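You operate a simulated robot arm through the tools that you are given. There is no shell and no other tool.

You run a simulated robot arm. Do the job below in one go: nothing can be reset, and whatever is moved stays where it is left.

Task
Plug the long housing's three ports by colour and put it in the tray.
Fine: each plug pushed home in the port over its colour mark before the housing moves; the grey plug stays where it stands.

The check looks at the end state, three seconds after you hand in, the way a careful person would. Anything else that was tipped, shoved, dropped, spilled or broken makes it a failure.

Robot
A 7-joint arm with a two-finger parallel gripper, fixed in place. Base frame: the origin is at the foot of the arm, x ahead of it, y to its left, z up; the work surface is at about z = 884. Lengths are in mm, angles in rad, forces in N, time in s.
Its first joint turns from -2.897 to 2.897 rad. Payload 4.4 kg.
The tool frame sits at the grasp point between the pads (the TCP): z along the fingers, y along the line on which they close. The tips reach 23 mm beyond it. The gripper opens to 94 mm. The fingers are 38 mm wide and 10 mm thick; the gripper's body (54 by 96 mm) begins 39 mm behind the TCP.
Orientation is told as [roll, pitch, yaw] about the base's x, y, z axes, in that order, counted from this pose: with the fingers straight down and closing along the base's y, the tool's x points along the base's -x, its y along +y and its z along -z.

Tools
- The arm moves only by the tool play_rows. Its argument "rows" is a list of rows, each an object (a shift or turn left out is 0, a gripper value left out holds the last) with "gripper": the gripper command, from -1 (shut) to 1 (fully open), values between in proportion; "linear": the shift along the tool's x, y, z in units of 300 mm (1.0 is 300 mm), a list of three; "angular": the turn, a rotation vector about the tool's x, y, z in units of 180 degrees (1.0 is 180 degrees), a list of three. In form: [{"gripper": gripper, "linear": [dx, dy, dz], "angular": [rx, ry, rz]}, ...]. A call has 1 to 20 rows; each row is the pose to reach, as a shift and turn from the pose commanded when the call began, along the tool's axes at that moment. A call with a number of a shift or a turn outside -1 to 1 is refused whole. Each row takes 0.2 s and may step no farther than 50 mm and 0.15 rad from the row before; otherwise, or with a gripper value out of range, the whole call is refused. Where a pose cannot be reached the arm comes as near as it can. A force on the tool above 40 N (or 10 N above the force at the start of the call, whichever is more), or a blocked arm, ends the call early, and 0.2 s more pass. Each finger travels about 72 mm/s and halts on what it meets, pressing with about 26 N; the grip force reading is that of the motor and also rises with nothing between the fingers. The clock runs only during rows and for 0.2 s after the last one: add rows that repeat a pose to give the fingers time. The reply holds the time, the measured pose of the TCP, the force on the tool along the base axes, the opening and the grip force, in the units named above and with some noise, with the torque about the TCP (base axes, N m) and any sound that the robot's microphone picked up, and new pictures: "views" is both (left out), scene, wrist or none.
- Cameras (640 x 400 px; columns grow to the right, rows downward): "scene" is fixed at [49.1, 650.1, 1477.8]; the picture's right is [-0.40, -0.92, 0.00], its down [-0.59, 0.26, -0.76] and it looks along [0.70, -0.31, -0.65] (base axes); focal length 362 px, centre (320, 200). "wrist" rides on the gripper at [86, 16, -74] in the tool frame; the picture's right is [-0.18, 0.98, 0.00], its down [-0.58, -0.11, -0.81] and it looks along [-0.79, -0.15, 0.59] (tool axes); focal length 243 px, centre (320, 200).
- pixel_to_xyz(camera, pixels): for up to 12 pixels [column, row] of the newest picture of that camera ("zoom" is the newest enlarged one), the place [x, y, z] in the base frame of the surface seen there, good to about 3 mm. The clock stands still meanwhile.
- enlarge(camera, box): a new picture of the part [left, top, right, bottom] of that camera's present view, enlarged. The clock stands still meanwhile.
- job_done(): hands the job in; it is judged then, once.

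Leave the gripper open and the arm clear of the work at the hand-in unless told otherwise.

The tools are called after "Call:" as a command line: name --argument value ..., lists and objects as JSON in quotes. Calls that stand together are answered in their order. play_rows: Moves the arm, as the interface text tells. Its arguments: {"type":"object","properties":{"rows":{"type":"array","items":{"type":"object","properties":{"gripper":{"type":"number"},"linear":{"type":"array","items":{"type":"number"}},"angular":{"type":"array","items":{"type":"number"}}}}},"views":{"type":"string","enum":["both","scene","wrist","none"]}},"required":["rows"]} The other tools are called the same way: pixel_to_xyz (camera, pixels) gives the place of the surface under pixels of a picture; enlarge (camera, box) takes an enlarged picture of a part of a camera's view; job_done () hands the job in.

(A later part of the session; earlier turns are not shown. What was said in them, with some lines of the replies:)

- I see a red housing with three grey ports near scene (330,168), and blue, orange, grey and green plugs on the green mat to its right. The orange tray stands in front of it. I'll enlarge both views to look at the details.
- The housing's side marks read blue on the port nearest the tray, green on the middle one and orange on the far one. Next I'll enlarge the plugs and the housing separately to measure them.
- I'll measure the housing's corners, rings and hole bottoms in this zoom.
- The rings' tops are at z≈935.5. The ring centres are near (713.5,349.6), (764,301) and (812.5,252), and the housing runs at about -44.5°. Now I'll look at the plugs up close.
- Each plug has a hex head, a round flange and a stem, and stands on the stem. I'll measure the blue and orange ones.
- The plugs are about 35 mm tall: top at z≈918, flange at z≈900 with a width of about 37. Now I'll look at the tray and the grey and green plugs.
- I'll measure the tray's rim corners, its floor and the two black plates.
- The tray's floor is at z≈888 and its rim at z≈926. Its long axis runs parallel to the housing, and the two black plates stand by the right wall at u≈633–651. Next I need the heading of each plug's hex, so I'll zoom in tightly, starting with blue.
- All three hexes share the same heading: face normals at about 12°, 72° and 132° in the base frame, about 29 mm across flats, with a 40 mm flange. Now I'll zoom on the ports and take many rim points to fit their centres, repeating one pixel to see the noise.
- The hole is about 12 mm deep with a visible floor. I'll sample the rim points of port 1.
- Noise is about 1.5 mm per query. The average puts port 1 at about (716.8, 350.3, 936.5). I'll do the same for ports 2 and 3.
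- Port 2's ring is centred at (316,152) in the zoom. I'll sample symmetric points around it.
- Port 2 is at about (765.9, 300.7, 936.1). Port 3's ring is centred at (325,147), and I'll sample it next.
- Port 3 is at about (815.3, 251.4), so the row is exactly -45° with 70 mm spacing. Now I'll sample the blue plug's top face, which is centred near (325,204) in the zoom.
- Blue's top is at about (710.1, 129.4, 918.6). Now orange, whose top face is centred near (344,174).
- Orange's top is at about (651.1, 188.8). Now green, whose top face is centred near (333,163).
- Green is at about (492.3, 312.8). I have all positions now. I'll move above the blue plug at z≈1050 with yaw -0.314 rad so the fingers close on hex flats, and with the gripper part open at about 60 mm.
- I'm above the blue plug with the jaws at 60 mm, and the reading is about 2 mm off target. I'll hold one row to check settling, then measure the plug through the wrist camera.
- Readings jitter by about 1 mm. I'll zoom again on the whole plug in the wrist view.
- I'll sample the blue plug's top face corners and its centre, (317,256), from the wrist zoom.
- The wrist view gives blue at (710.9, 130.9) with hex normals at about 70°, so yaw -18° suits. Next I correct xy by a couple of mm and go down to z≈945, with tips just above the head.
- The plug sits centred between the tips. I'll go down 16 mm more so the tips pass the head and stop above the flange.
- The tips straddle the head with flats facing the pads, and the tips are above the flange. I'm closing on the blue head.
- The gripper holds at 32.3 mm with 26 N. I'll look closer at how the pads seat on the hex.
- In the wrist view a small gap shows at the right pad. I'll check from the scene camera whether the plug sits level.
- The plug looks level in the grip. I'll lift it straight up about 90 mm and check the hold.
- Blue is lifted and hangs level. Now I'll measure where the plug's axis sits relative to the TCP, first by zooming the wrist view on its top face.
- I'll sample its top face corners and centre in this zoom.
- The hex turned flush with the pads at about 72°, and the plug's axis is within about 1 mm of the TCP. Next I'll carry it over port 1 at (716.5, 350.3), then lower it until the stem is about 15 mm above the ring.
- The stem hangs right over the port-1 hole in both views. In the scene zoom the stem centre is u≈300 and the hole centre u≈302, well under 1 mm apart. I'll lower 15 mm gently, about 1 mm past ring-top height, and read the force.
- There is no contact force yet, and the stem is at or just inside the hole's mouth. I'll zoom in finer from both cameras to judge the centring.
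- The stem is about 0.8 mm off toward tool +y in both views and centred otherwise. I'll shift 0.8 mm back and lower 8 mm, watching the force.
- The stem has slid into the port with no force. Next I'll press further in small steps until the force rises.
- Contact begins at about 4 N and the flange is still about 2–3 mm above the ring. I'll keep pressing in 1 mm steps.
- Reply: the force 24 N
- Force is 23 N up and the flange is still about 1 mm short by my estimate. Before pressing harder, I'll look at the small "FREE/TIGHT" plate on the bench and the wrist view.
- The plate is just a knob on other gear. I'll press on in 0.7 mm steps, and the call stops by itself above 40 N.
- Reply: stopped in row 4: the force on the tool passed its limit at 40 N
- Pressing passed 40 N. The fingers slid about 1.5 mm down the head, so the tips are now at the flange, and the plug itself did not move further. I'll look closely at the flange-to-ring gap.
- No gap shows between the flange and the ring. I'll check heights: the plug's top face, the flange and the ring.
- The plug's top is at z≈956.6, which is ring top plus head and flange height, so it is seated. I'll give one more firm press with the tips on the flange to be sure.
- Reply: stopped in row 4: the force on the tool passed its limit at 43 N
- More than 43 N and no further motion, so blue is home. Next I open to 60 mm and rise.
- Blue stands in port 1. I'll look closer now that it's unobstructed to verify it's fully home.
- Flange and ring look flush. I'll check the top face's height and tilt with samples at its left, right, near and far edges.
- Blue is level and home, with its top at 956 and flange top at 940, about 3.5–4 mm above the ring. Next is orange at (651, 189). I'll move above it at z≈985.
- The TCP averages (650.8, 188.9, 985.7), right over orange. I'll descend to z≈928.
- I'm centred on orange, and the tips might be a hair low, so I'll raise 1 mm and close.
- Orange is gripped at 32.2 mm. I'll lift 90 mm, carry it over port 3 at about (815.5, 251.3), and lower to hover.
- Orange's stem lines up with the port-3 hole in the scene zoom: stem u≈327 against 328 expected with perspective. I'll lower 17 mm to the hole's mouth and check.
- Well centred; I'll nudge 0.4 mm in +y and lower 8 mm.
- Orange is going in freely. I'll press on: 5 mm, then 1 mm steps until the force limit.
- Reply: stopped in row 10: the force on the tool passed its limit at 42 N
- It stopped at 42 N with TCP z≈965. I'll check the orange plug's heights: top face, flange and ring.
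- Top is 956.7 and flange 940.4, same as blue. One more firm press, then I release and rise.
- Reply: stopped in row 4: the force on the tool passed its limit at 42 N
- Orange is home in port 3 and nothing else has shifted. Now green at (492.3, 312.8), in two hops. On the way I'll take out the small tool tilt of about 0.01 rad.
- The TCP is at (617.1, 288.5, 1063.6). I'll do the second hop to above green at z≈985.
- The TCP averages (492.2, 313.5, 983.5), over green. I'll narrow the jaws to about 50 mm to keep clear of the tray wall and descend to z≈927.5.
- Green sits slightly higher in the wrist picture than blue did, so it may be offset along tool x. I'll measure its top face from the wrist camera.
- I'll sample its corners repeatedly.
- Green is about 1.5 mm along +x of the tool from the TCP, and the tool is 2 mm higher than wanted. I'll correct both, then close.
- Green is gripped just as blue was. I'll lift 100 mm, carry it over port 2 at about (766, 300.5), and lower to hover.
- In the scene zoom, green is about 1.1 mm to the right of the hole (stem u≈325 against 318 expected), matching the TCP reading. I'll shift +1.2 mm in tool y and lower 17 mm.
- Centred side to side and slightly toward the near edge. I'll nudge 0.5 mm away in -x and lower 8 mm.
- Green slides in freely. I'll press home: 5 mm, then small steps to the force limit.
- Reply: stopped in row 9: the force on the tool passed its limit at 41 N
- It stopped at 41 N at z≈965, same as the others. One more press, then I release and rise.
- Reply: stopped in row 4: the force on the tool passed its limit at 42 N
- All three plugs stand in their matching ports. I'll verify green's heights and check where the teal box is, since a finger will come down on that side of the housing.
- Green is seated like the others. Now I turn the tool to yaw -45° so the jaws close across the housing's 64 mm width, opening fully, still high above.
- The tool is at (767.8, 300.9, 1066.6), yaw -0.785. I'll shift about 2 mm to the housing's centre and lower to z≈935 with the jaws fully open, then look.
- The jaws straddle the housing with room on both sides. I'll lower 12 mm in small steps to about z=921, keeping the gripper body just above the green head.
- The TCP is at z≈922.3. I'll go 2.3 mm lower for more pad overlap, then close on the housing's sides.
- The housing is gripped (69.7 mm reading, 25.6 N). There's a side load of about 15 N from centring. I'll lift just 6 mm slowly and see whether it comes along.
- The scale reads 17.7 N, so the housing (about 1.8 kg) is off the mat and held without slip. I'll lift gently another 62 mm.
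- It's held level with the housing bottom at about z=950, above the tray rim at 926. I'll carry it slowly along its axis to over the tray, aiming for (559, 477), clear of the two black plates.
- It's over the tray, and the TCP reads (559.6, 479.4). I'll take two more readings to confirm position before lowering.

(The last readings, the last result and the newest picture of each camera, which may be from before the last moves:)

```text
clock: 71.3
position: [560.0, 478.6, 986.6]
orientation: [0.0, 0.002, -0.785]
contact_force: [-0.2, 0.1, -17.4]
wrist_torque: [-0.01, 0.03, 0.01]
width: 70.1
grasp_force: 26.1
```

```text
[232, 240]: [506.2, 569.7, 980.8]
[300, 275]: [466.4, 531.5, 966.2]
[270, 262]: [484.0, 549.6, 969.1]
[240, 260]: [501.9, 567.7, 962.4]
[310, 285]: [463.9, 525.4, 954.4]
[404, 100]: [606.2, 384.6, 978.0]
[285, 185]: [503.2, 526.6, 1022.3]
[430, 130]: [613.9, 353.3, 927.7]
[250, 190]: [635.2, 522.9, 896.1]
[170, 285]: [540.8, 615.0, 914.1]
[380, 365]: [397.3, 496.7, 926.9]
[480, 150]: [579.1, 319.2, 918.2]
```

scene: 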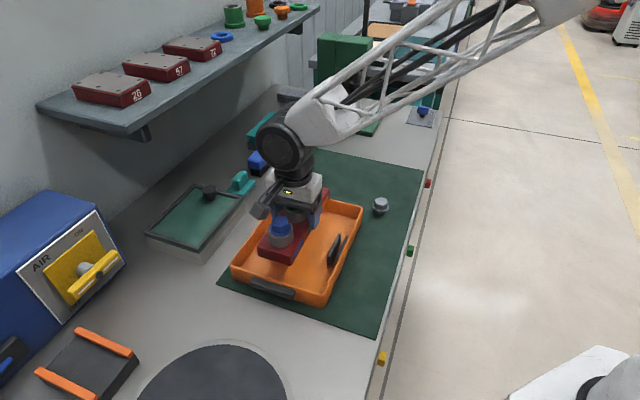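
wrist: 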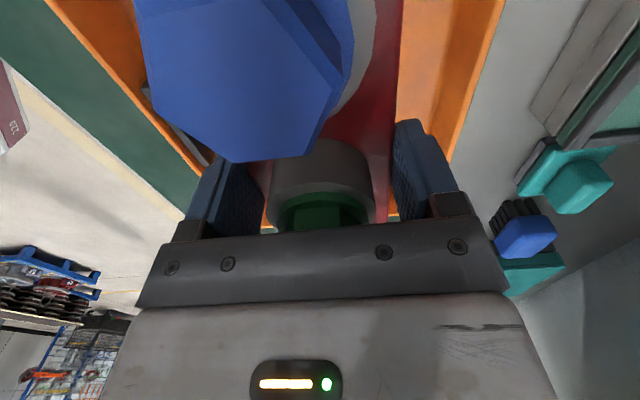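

The housing's ends are at v≈-46 and +157, within the tray's inner range of about -62 to +178, with the sides clear too. I'll lower 56 mm to just above the floor.

Call:
play_rows --rows '[{"linear": [0, 0, 0.01]}, {"linear": [0, 0, 0.035]}, {"linear": [0, 0, 0.075]}, {"linear": [0, 0, 0.115]}, {"linear": [0, 0, 0.15]}, {"linear": [0, 0, 0.175]}, {"linear": [0, 0, 0.187]}, {"linear": [0, 0, 0.187]}]' --views "both"

Call:
enlarge --camera "scene" --box '[210, 150, 380, 310]'

```text
clock: 73.2
position: [559.4, 479.2, 932.0]
orientation: [0.0, -0.001, -0.784]
contact_force: [-0.7, 0.2, -17.4]
wrist_torque: [0.02, 0.02, 0.0]
width: 69.9
grasp_force: 26.1
```

scene: 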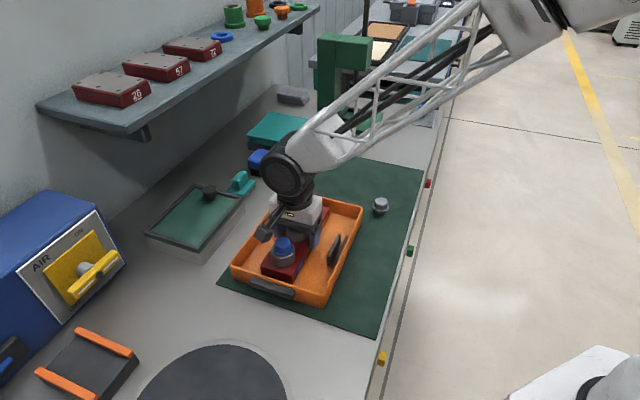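
wrist: 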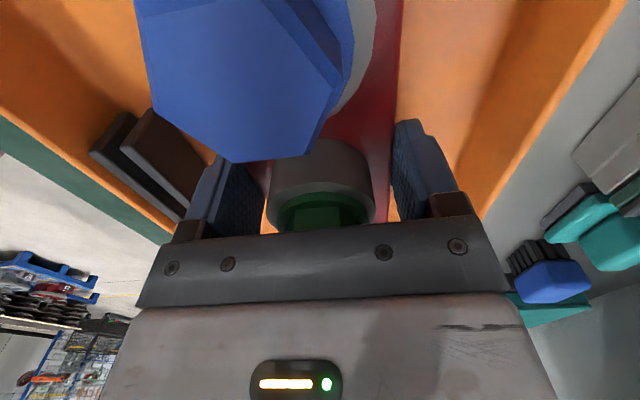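

```text
2.50 times, centred on (295, 230) of scene
```

zoom: 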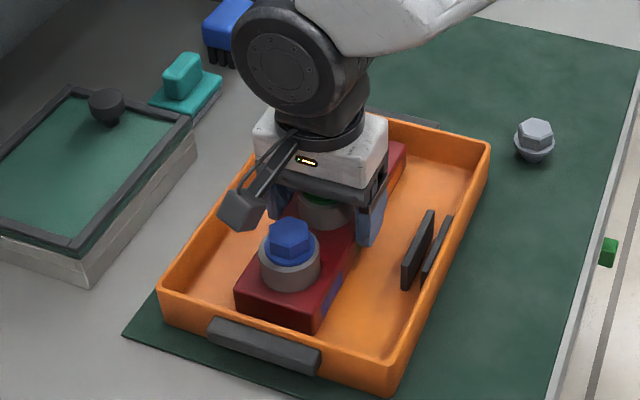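

The housing is inside the walls about 8 mm above the floor, with the plates clear at the right. I'll lower in small steps till it takes its weight.

Call:
play_rows --rows '[{"linear": [0, 0, 0.008]}, {"linear": [0, 0, 0.015]}, {"linear": [0, 0, 0.02]}, {"linear": [0, 0, 0.0233]}, {"linear": [0, 0, 0.0233]}]' --views "none"

Call:
play_rows --rows '[{"linear": [0, 0, 0.0025]}, {"linear": [0, 0, 0.005]}, {"linear": [0, 0, 0.005]}]' --views "none"

```text
clock: 74.3
position: [560.8, 479.2, 926.3]
orientation: [-0.001, 0.0, -0.786]
contact_force: [0.2, -3.8, -3.8]
wrist_torque: [-0.18, 0.6, 0.06]
width: 69.9
grasp_force: 25.6
```

```text
clock: 75.2
position: [560.1, 479.0, 924.8]
orientation: [0.001, 0.001, -0.786]
contact_force: [-5.0, -7.7, 26.1]
wrist_torque: [-0.48, 0.3, 0.03]
width: 69.9
grasp_force: 26.4
```

The housing is down on the tray floor and pressing 26 N. I'll back off 1 mm to ease the load, then open the jaws.

Call:
play_rows --rows '[{"linear": [0, 0, -0.0035]}, {"linear": [0, 0, -0.0035]}]' --views "none"

Call:
play_rows --rows '[{"gripper": 0.85, "linear": [0, 0, 0]}, {"linear": [0, 0, 0]}, {"linear": [0, 0, 0]}, {"linear": [0, 0, 0]}]' --views "both"

Call:
enlarge --camera "scene" --box '[210, 150, 380, 310]'

```text
clock: 75.8
position: [559.4, 480.2, 926.4]
orientation: [0.002, 0.0, -0.786]
contact_force: [6.3, 0.2, 24.1]
wrist_torque: [-0.19, -0.2, 0.05]
width: 69.9
grasp_force: 25.5
```

```text
clock: 76.8
position: [560.5, 479.3, 924.2]
orientation: [0.0, -0.001, -0.786]
contact_force: [-1.4, -0.4, 6.2]
wrist_torque: [0.01, -0.06, -0.03]
width: 87.2
grasp_force: 0.0
```

scene: 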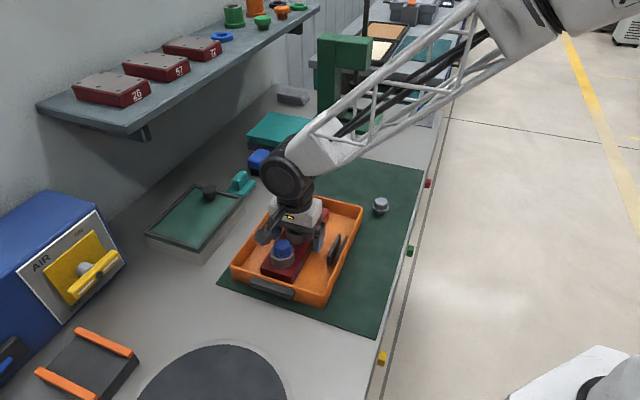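
wrist: 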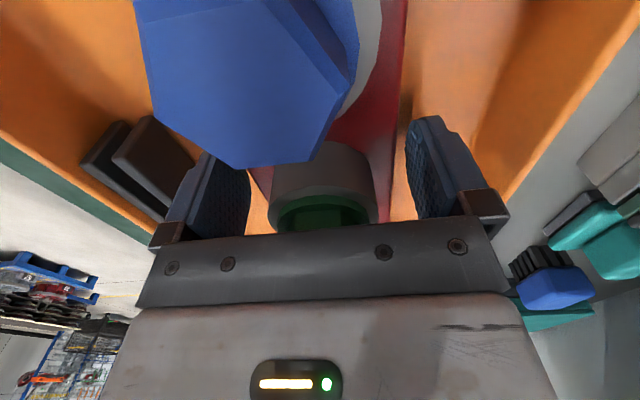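

```text
2.50 times, centred on (295, 230) of scene
```

zoom: 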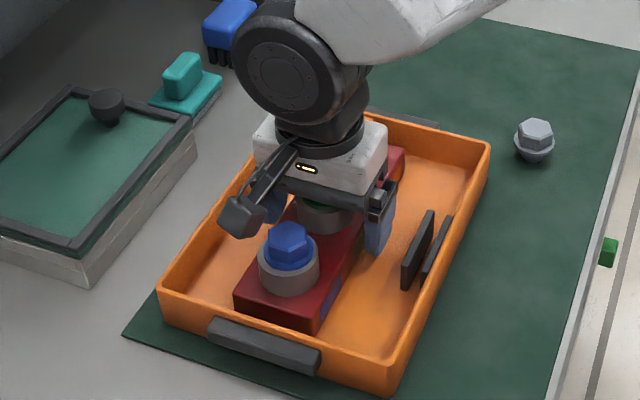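

Jaws are open at 87 mm and free of the sides. I'll rise straight up, slowly at first.

Call:
play_rows --rows '[{"linear": [0, 0, -0.01]}, {"linear": [0, 0, -0.03]}, {"linear": [0, 0, -0.07]}, {"linear": [0, 0, -0.15]}, {"linear": [0, 0, -0.28]}, {"linear": [0, 0, -0.42]}, {"linear": [0, 0, -0.56]}, {"linear": [0, 0, -0.56]}]' --views "both"

Call:
enlarge --camera "scene" --box '[210, 170, 380, 310]'

```text
clock: 78.5
position: [558.7, 478.2, 1091.4]
orientation: [-0.001, 0.0, -0.785]
contact_force: [-1.1, -0.5, 0.1]
wrist_torque: [0.01, 0.01, 0.0]
width: 87.2
grasp_force: 0.0
```

scene: 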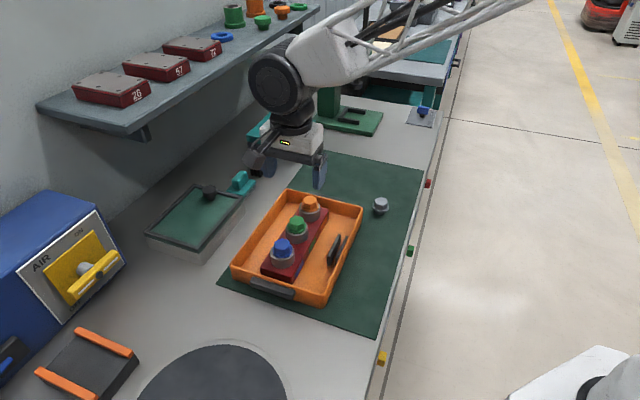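
wrist: 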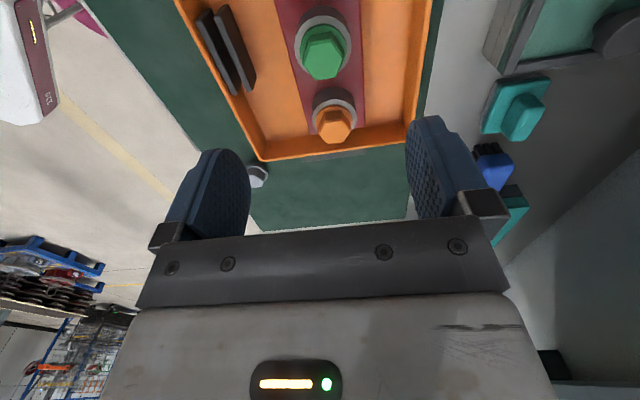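

```text
2.86 times, centred on (295, 240) of scene
```

zoom: 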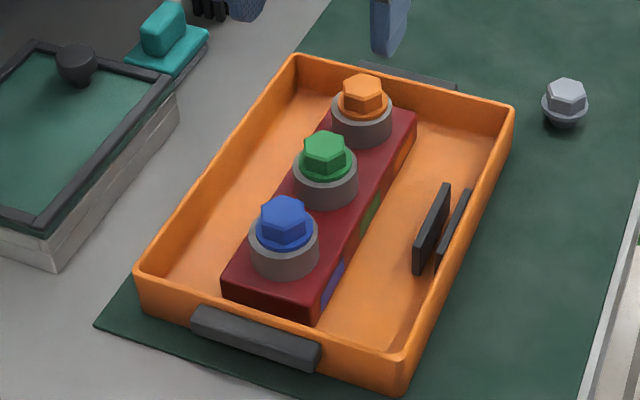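

The housing lies flat in the tray with all three plugs in place. I'll verify closely that each plug is still flush.

Call:
enlarge --camera "scene" --box '[262, 185, 334, 285]'

Call:
enlarge --camera "scene" --box '[268, 234, 300, 270]'

Call:
enlarge --camera "scene" --box '[290, 190, 326, 246]'

```text
4.00 times, centred on (298, 235) of scene
```

zoom: 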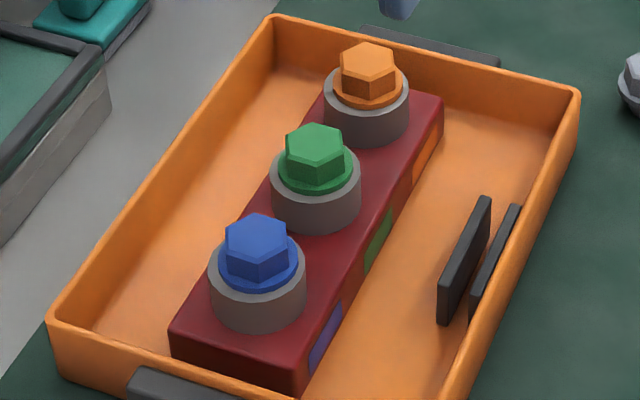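

```text
11.11 times, centred on (284, 252) of scene
```

zoom: 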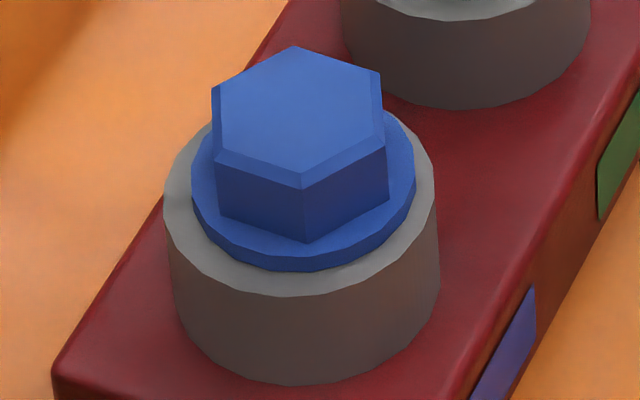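

```text
7.14 times, centred on (308, 218) of scene
```

zoom: 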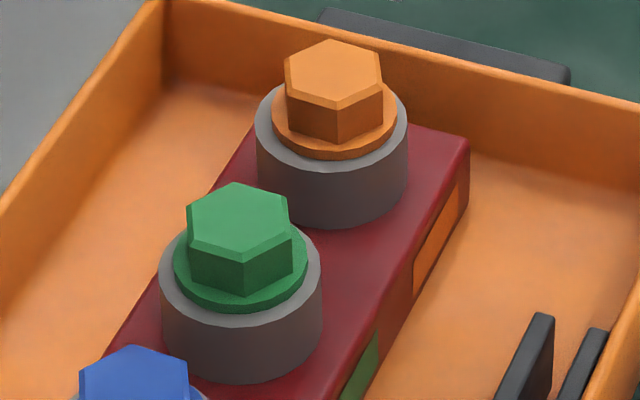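

All three flanges are flush, the housing is flat, and the tray and grey plug are unmoved. Next I move the arm up and away to the side with the gripper open.

Call:
play_rows --rows '[{"gripper": 1, "linear": [0, 0, -0.1]}, {"linear": [-0.08, -0.08, -0.2]}, {"linear": [-0.16, -0.16, -0.26]}, {"linear": [-0.25, -0.25, -0.3]}, {"linear": [-0.34, -0.34, -0.333]}, {"linear": [-0.43, -0.43, -0.333]}, {"linear": [-0.52, -0.52, -0.333]}, {"linear": [-0.589, -0.589, -0.333]}, {"linear": [-0.589, -0.589, -0.333]}, {"linear": [-0.589, -0.589, -0.333]}]' --views "both"

Call:
enlarge --camera "scene" --box '[220, 150, 440, 310]'

```text
clock: 80.8
position: [561.6, 229.4, 1193.9]
orientation: [0.001, -0.001, -0.786]
contact_force: [-0.3, 0.1, 0.2]
wrist_torque: [-0.01, 0.02, 0.0]
width: 93.9
grasp_force: 0.0
```

scene: 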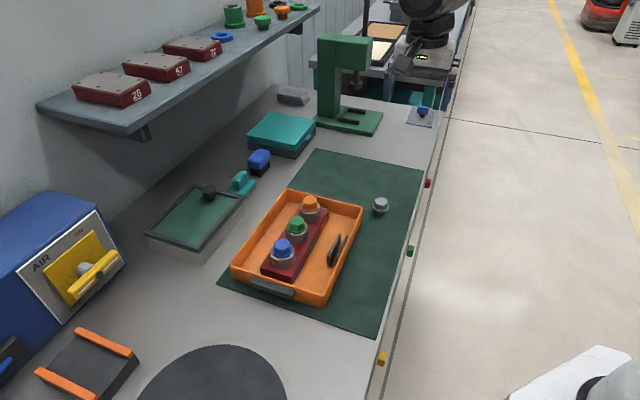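
wrist: 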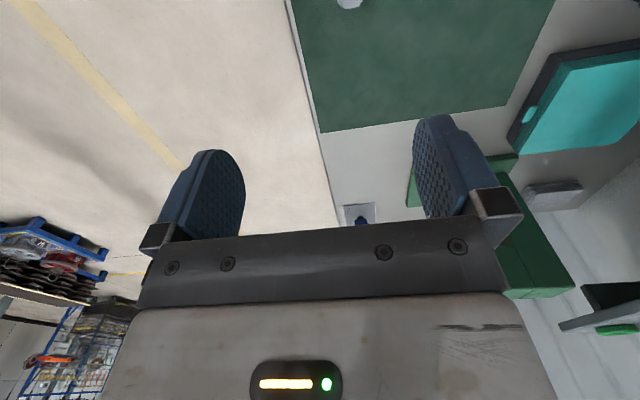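

```text
2.50 times, centred on (330, 230) of scene
```

zoom: 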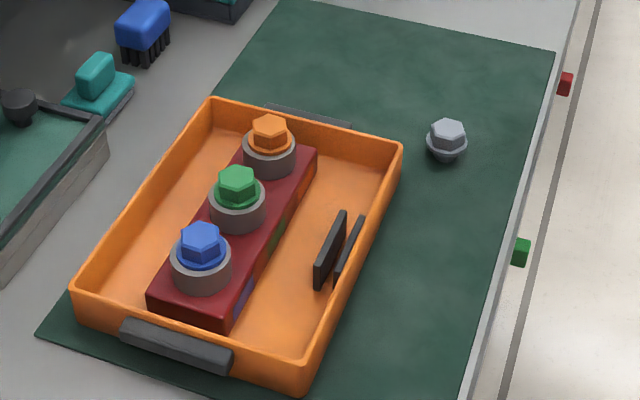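

Everything is clear. One last height check on the three plugs in the tray before handing in.

Call:
enlarge --camera "scene" --box '[266, 190, 330, 270]'

```text
5.00 times, centred on (298, 230) of scene
```

zoom: 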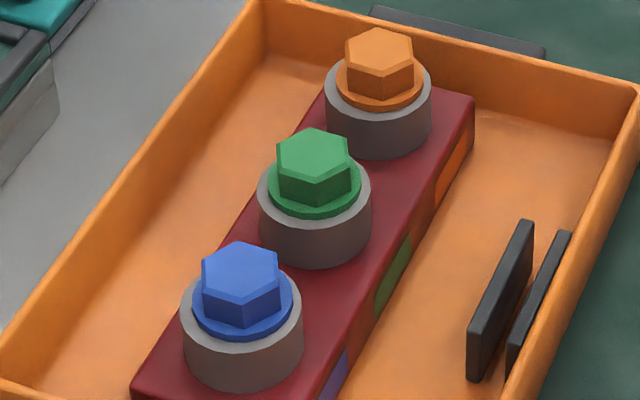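

I'll sample the tops of the blue (240,270), green (312,157) and orange (378,52) plugs, plus the ring rims.

Call:
pixel_to_xyz --camera "zoom" --pixels '[[240, 270], [240, 270], [312, 157], [312, 157], [378, 52], [378, 52], [240, 342], [240, 342], [312, 222], [312, 222], [378, 115], [378, 115]]'

Call:
pixel_to_xyz --camera "zoom" --pixels '[[240, 270], [240, 270], [312, 157], [312, 157], [378, 52], [378, 52], [240, 342], [240, 342], [312, 222], [312, 222], [378, 115], [378, 115]]'

```text
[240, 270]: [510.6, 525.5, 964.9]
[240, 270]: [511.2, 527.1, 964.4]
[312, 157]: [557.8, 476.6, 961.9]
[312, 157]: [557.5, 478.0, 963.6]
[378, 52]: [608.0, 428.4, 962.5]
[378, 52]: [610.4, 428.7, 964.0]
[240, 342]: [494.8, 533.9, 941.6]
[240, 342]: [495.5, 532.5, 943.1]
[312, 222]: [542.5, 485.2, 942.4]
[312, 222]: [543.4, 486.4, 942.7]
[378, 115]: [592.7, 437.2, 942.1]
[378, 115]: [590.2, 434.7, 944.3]
```

```text
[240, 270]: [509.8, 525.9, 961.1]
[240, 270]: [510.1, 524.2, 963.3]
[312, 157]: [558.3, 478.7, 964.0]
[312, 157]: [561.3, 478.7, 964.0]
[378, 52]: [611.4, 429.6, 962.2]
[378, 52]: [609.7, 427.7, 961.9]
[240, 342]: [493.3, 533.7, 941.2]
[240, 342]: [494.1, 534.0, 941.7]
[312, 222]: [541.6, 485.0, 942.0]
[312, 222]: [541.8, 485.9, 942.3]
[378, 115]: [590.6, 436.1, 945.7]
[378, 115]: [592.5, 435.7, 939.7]
```

Blue's difference reads 21.5 against 19.7 before, likely noise. I'll zoom on blue and green again and take many samples to be sure they haven't risen.

Call:
enlarge --camera "scene" --box '[270, 238, 298, 266]'

```text
14.29 times, centred on (284, 252) of scene
```

zoom: 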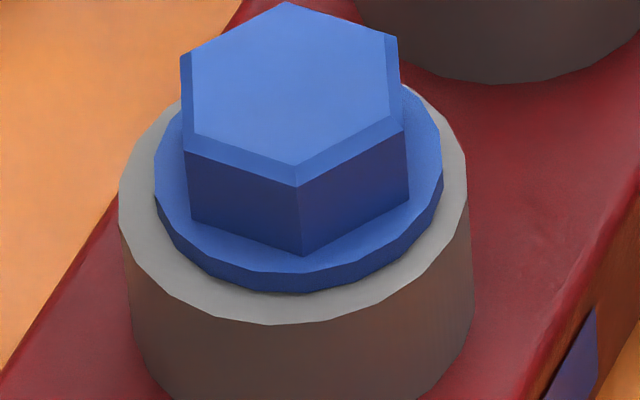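

Call:
pixel_to_xyz --camera "zoom" --pixels '[[290, 80], [290, 80], [230, 80], [350, 80], [290, 40], [290, 120], [240, 110], [340, 110], [240, 60], [340, 60], [290, 80], [290, 80]]'

Call:
pixel_to_xyz --camera "zoom" --pixels '[[270, 305], [310, 308], [230, 297], [360, 297], [190, 278], [150, 240], [415, 260], [440, 220], [452, 180], [135, 200], [290, 307], [340, 303]]'

Call:
pixel_to_xyz --camera "zoom" --pixels '[[260, 256], [260, 256], [220, 243], [220, 243], [340, 254], [340, 254], [175, 180], [175, 180], [425, 160], [425, 160], [300, 264], [300, 264]]'

```text
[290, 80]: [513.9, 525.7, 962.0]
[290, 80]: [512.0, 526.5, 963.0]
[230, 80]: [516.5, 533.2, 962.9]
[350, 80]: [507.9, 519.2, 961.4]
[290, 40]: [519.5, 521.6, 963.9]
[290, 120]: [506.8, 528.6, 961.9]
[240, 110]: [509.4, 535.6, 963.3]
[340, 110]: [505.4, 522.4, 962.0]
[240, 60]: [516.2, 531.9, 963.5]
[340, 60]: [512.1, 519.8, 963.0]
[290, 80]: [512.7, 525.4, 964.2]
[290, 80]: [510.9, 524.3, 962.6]
```

```text
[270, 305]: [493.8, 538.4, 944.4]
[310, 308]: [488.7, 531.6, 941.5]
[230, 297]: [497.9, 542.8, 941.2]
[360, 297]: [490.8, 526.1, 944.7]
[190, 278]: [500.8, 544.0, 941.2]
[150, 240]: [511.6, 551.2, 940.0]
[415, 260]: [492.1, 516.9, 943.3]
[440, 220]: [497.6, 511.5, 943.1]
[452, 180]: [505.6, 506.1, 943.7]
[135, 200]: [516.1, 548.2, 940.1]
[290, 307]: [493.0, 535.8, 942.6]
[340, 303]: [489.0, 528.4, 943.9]
```

```text
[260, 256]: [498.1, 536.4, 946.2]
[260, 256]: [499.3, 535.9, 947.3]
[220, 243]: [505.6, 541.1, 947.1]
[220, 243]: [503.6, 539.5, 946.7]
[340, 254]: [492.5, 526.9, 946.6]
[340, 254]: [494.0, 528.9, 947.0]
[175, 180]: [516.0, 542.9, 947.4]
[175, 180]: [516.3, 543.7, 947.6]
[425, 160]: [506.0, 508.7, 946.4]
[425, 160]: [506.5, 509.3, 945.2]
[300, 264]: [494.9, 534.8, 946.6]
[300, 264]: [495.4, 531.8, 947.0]
```

Averages: top 962.8, flange 946.8, ring 942.5, so blue is still seated. The ring's left and right samples differ a bit, so I'll check the housing lies level by sampling its red top along both long edges.

Call:
enlarge --camera "scene" --box '[256, 190, 336, 285]'

```text
4.21 times, centred on (296, 238) of scene
```

zoom: 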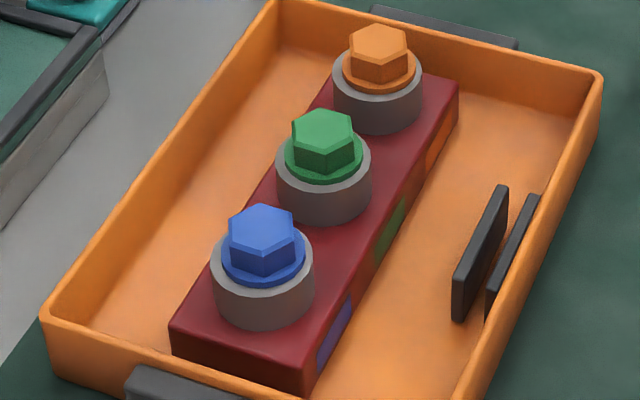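

Call:
pixel_to_xyz --camera "zoom" --pixels '[[185, 320], [185, 320], [205, 285], [205, 285], [260, 195], [260, 195], [320, 100], [320, 100], [190, 322], [200, 295], [265, 190], [318, 105]]'

Call:
pixel_to_xyz --camera "zoom" --pixels '[[300, 350], [300, 350], [330, 290], [330, 290], [375, 215], [375, 215], [445, 95], [445, 95], [350, 255], [395, 180], [310, 330], [430, 120]]'

Call:
pixel_to_xyz --camera "zoom" --pixels '[[120, 320], [150, 280], [200, 200], [250, 110], [360, 370], [400, 300], [430, 220], [480, 130], [520, 110], [400, 340], [280, 60], [180, 240]]'

```text
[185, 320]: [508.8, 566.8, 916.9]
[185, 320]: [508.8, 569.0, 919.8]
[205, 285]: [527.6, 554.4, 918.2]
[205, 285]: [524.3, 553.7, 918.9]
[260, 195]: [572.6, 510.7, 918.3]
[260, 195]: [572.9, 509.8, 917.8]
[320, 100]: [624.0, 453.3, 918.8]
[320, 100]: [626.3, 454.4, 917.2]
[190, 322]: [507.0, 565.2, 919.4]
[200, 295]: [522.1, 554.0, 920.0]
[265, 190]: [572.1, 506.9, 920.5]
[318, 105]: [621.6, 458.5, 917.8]
```

```text
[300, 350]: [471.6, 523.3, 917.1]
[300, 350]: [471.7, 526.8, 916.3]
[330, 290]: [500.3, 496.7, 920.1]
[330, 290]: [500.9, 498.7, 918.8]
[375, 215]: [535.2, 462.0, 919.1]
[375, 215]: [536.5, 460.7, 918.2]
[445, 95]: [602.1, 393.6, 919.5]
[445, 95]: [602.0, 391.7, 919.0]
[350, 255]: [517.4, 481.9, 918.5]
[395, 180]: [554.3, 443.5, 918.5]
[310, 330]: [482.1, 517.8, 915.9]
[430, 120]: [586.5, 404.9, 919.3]
```

```text
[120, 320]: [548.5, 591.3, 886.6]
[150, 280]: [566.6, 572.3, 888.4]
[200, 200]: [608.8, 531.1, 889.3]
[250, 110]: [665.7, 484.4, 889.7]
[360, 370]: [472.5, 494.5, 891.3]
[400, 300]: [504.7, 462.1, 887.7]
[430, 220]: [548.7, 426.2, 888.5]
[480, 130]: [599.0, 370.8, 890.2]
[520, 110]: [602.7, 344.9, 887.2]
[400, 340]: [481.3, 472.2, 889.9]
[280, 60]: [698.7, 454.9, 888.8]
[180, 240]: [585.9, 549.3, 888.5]
```

The housing's red top is level (918.6 on the left edge, 918.4 on the right) and it rests flat on the tray floor. All plugs are seated in their colour's port, the grey plug and everything else are untouched, and the gripper is open and clear. I'm handing in.

Call:
job_done

```text
The job is handed in.
```

The long housing is in the orange tray with all three ports plugged by colour. I have handed the job in and don't have the check's result yet.

- **Plugs:** Blue, green and orange were each pressed past 40 N in the port over their mark before the housing moved. Their heights matched closely and the flanges sat flush on the rings. I checked them again in the tray and they had not risen.
- **Housing:** It lies level on the tray floor, clear of the walls and of the two black plates on the right.
- **Everything else:** The grey plug stayed where it stood, and I saw nothing else shoved or tipped in the last picture.
- **Arm:** The gripper is fully open, raised and off to the side.
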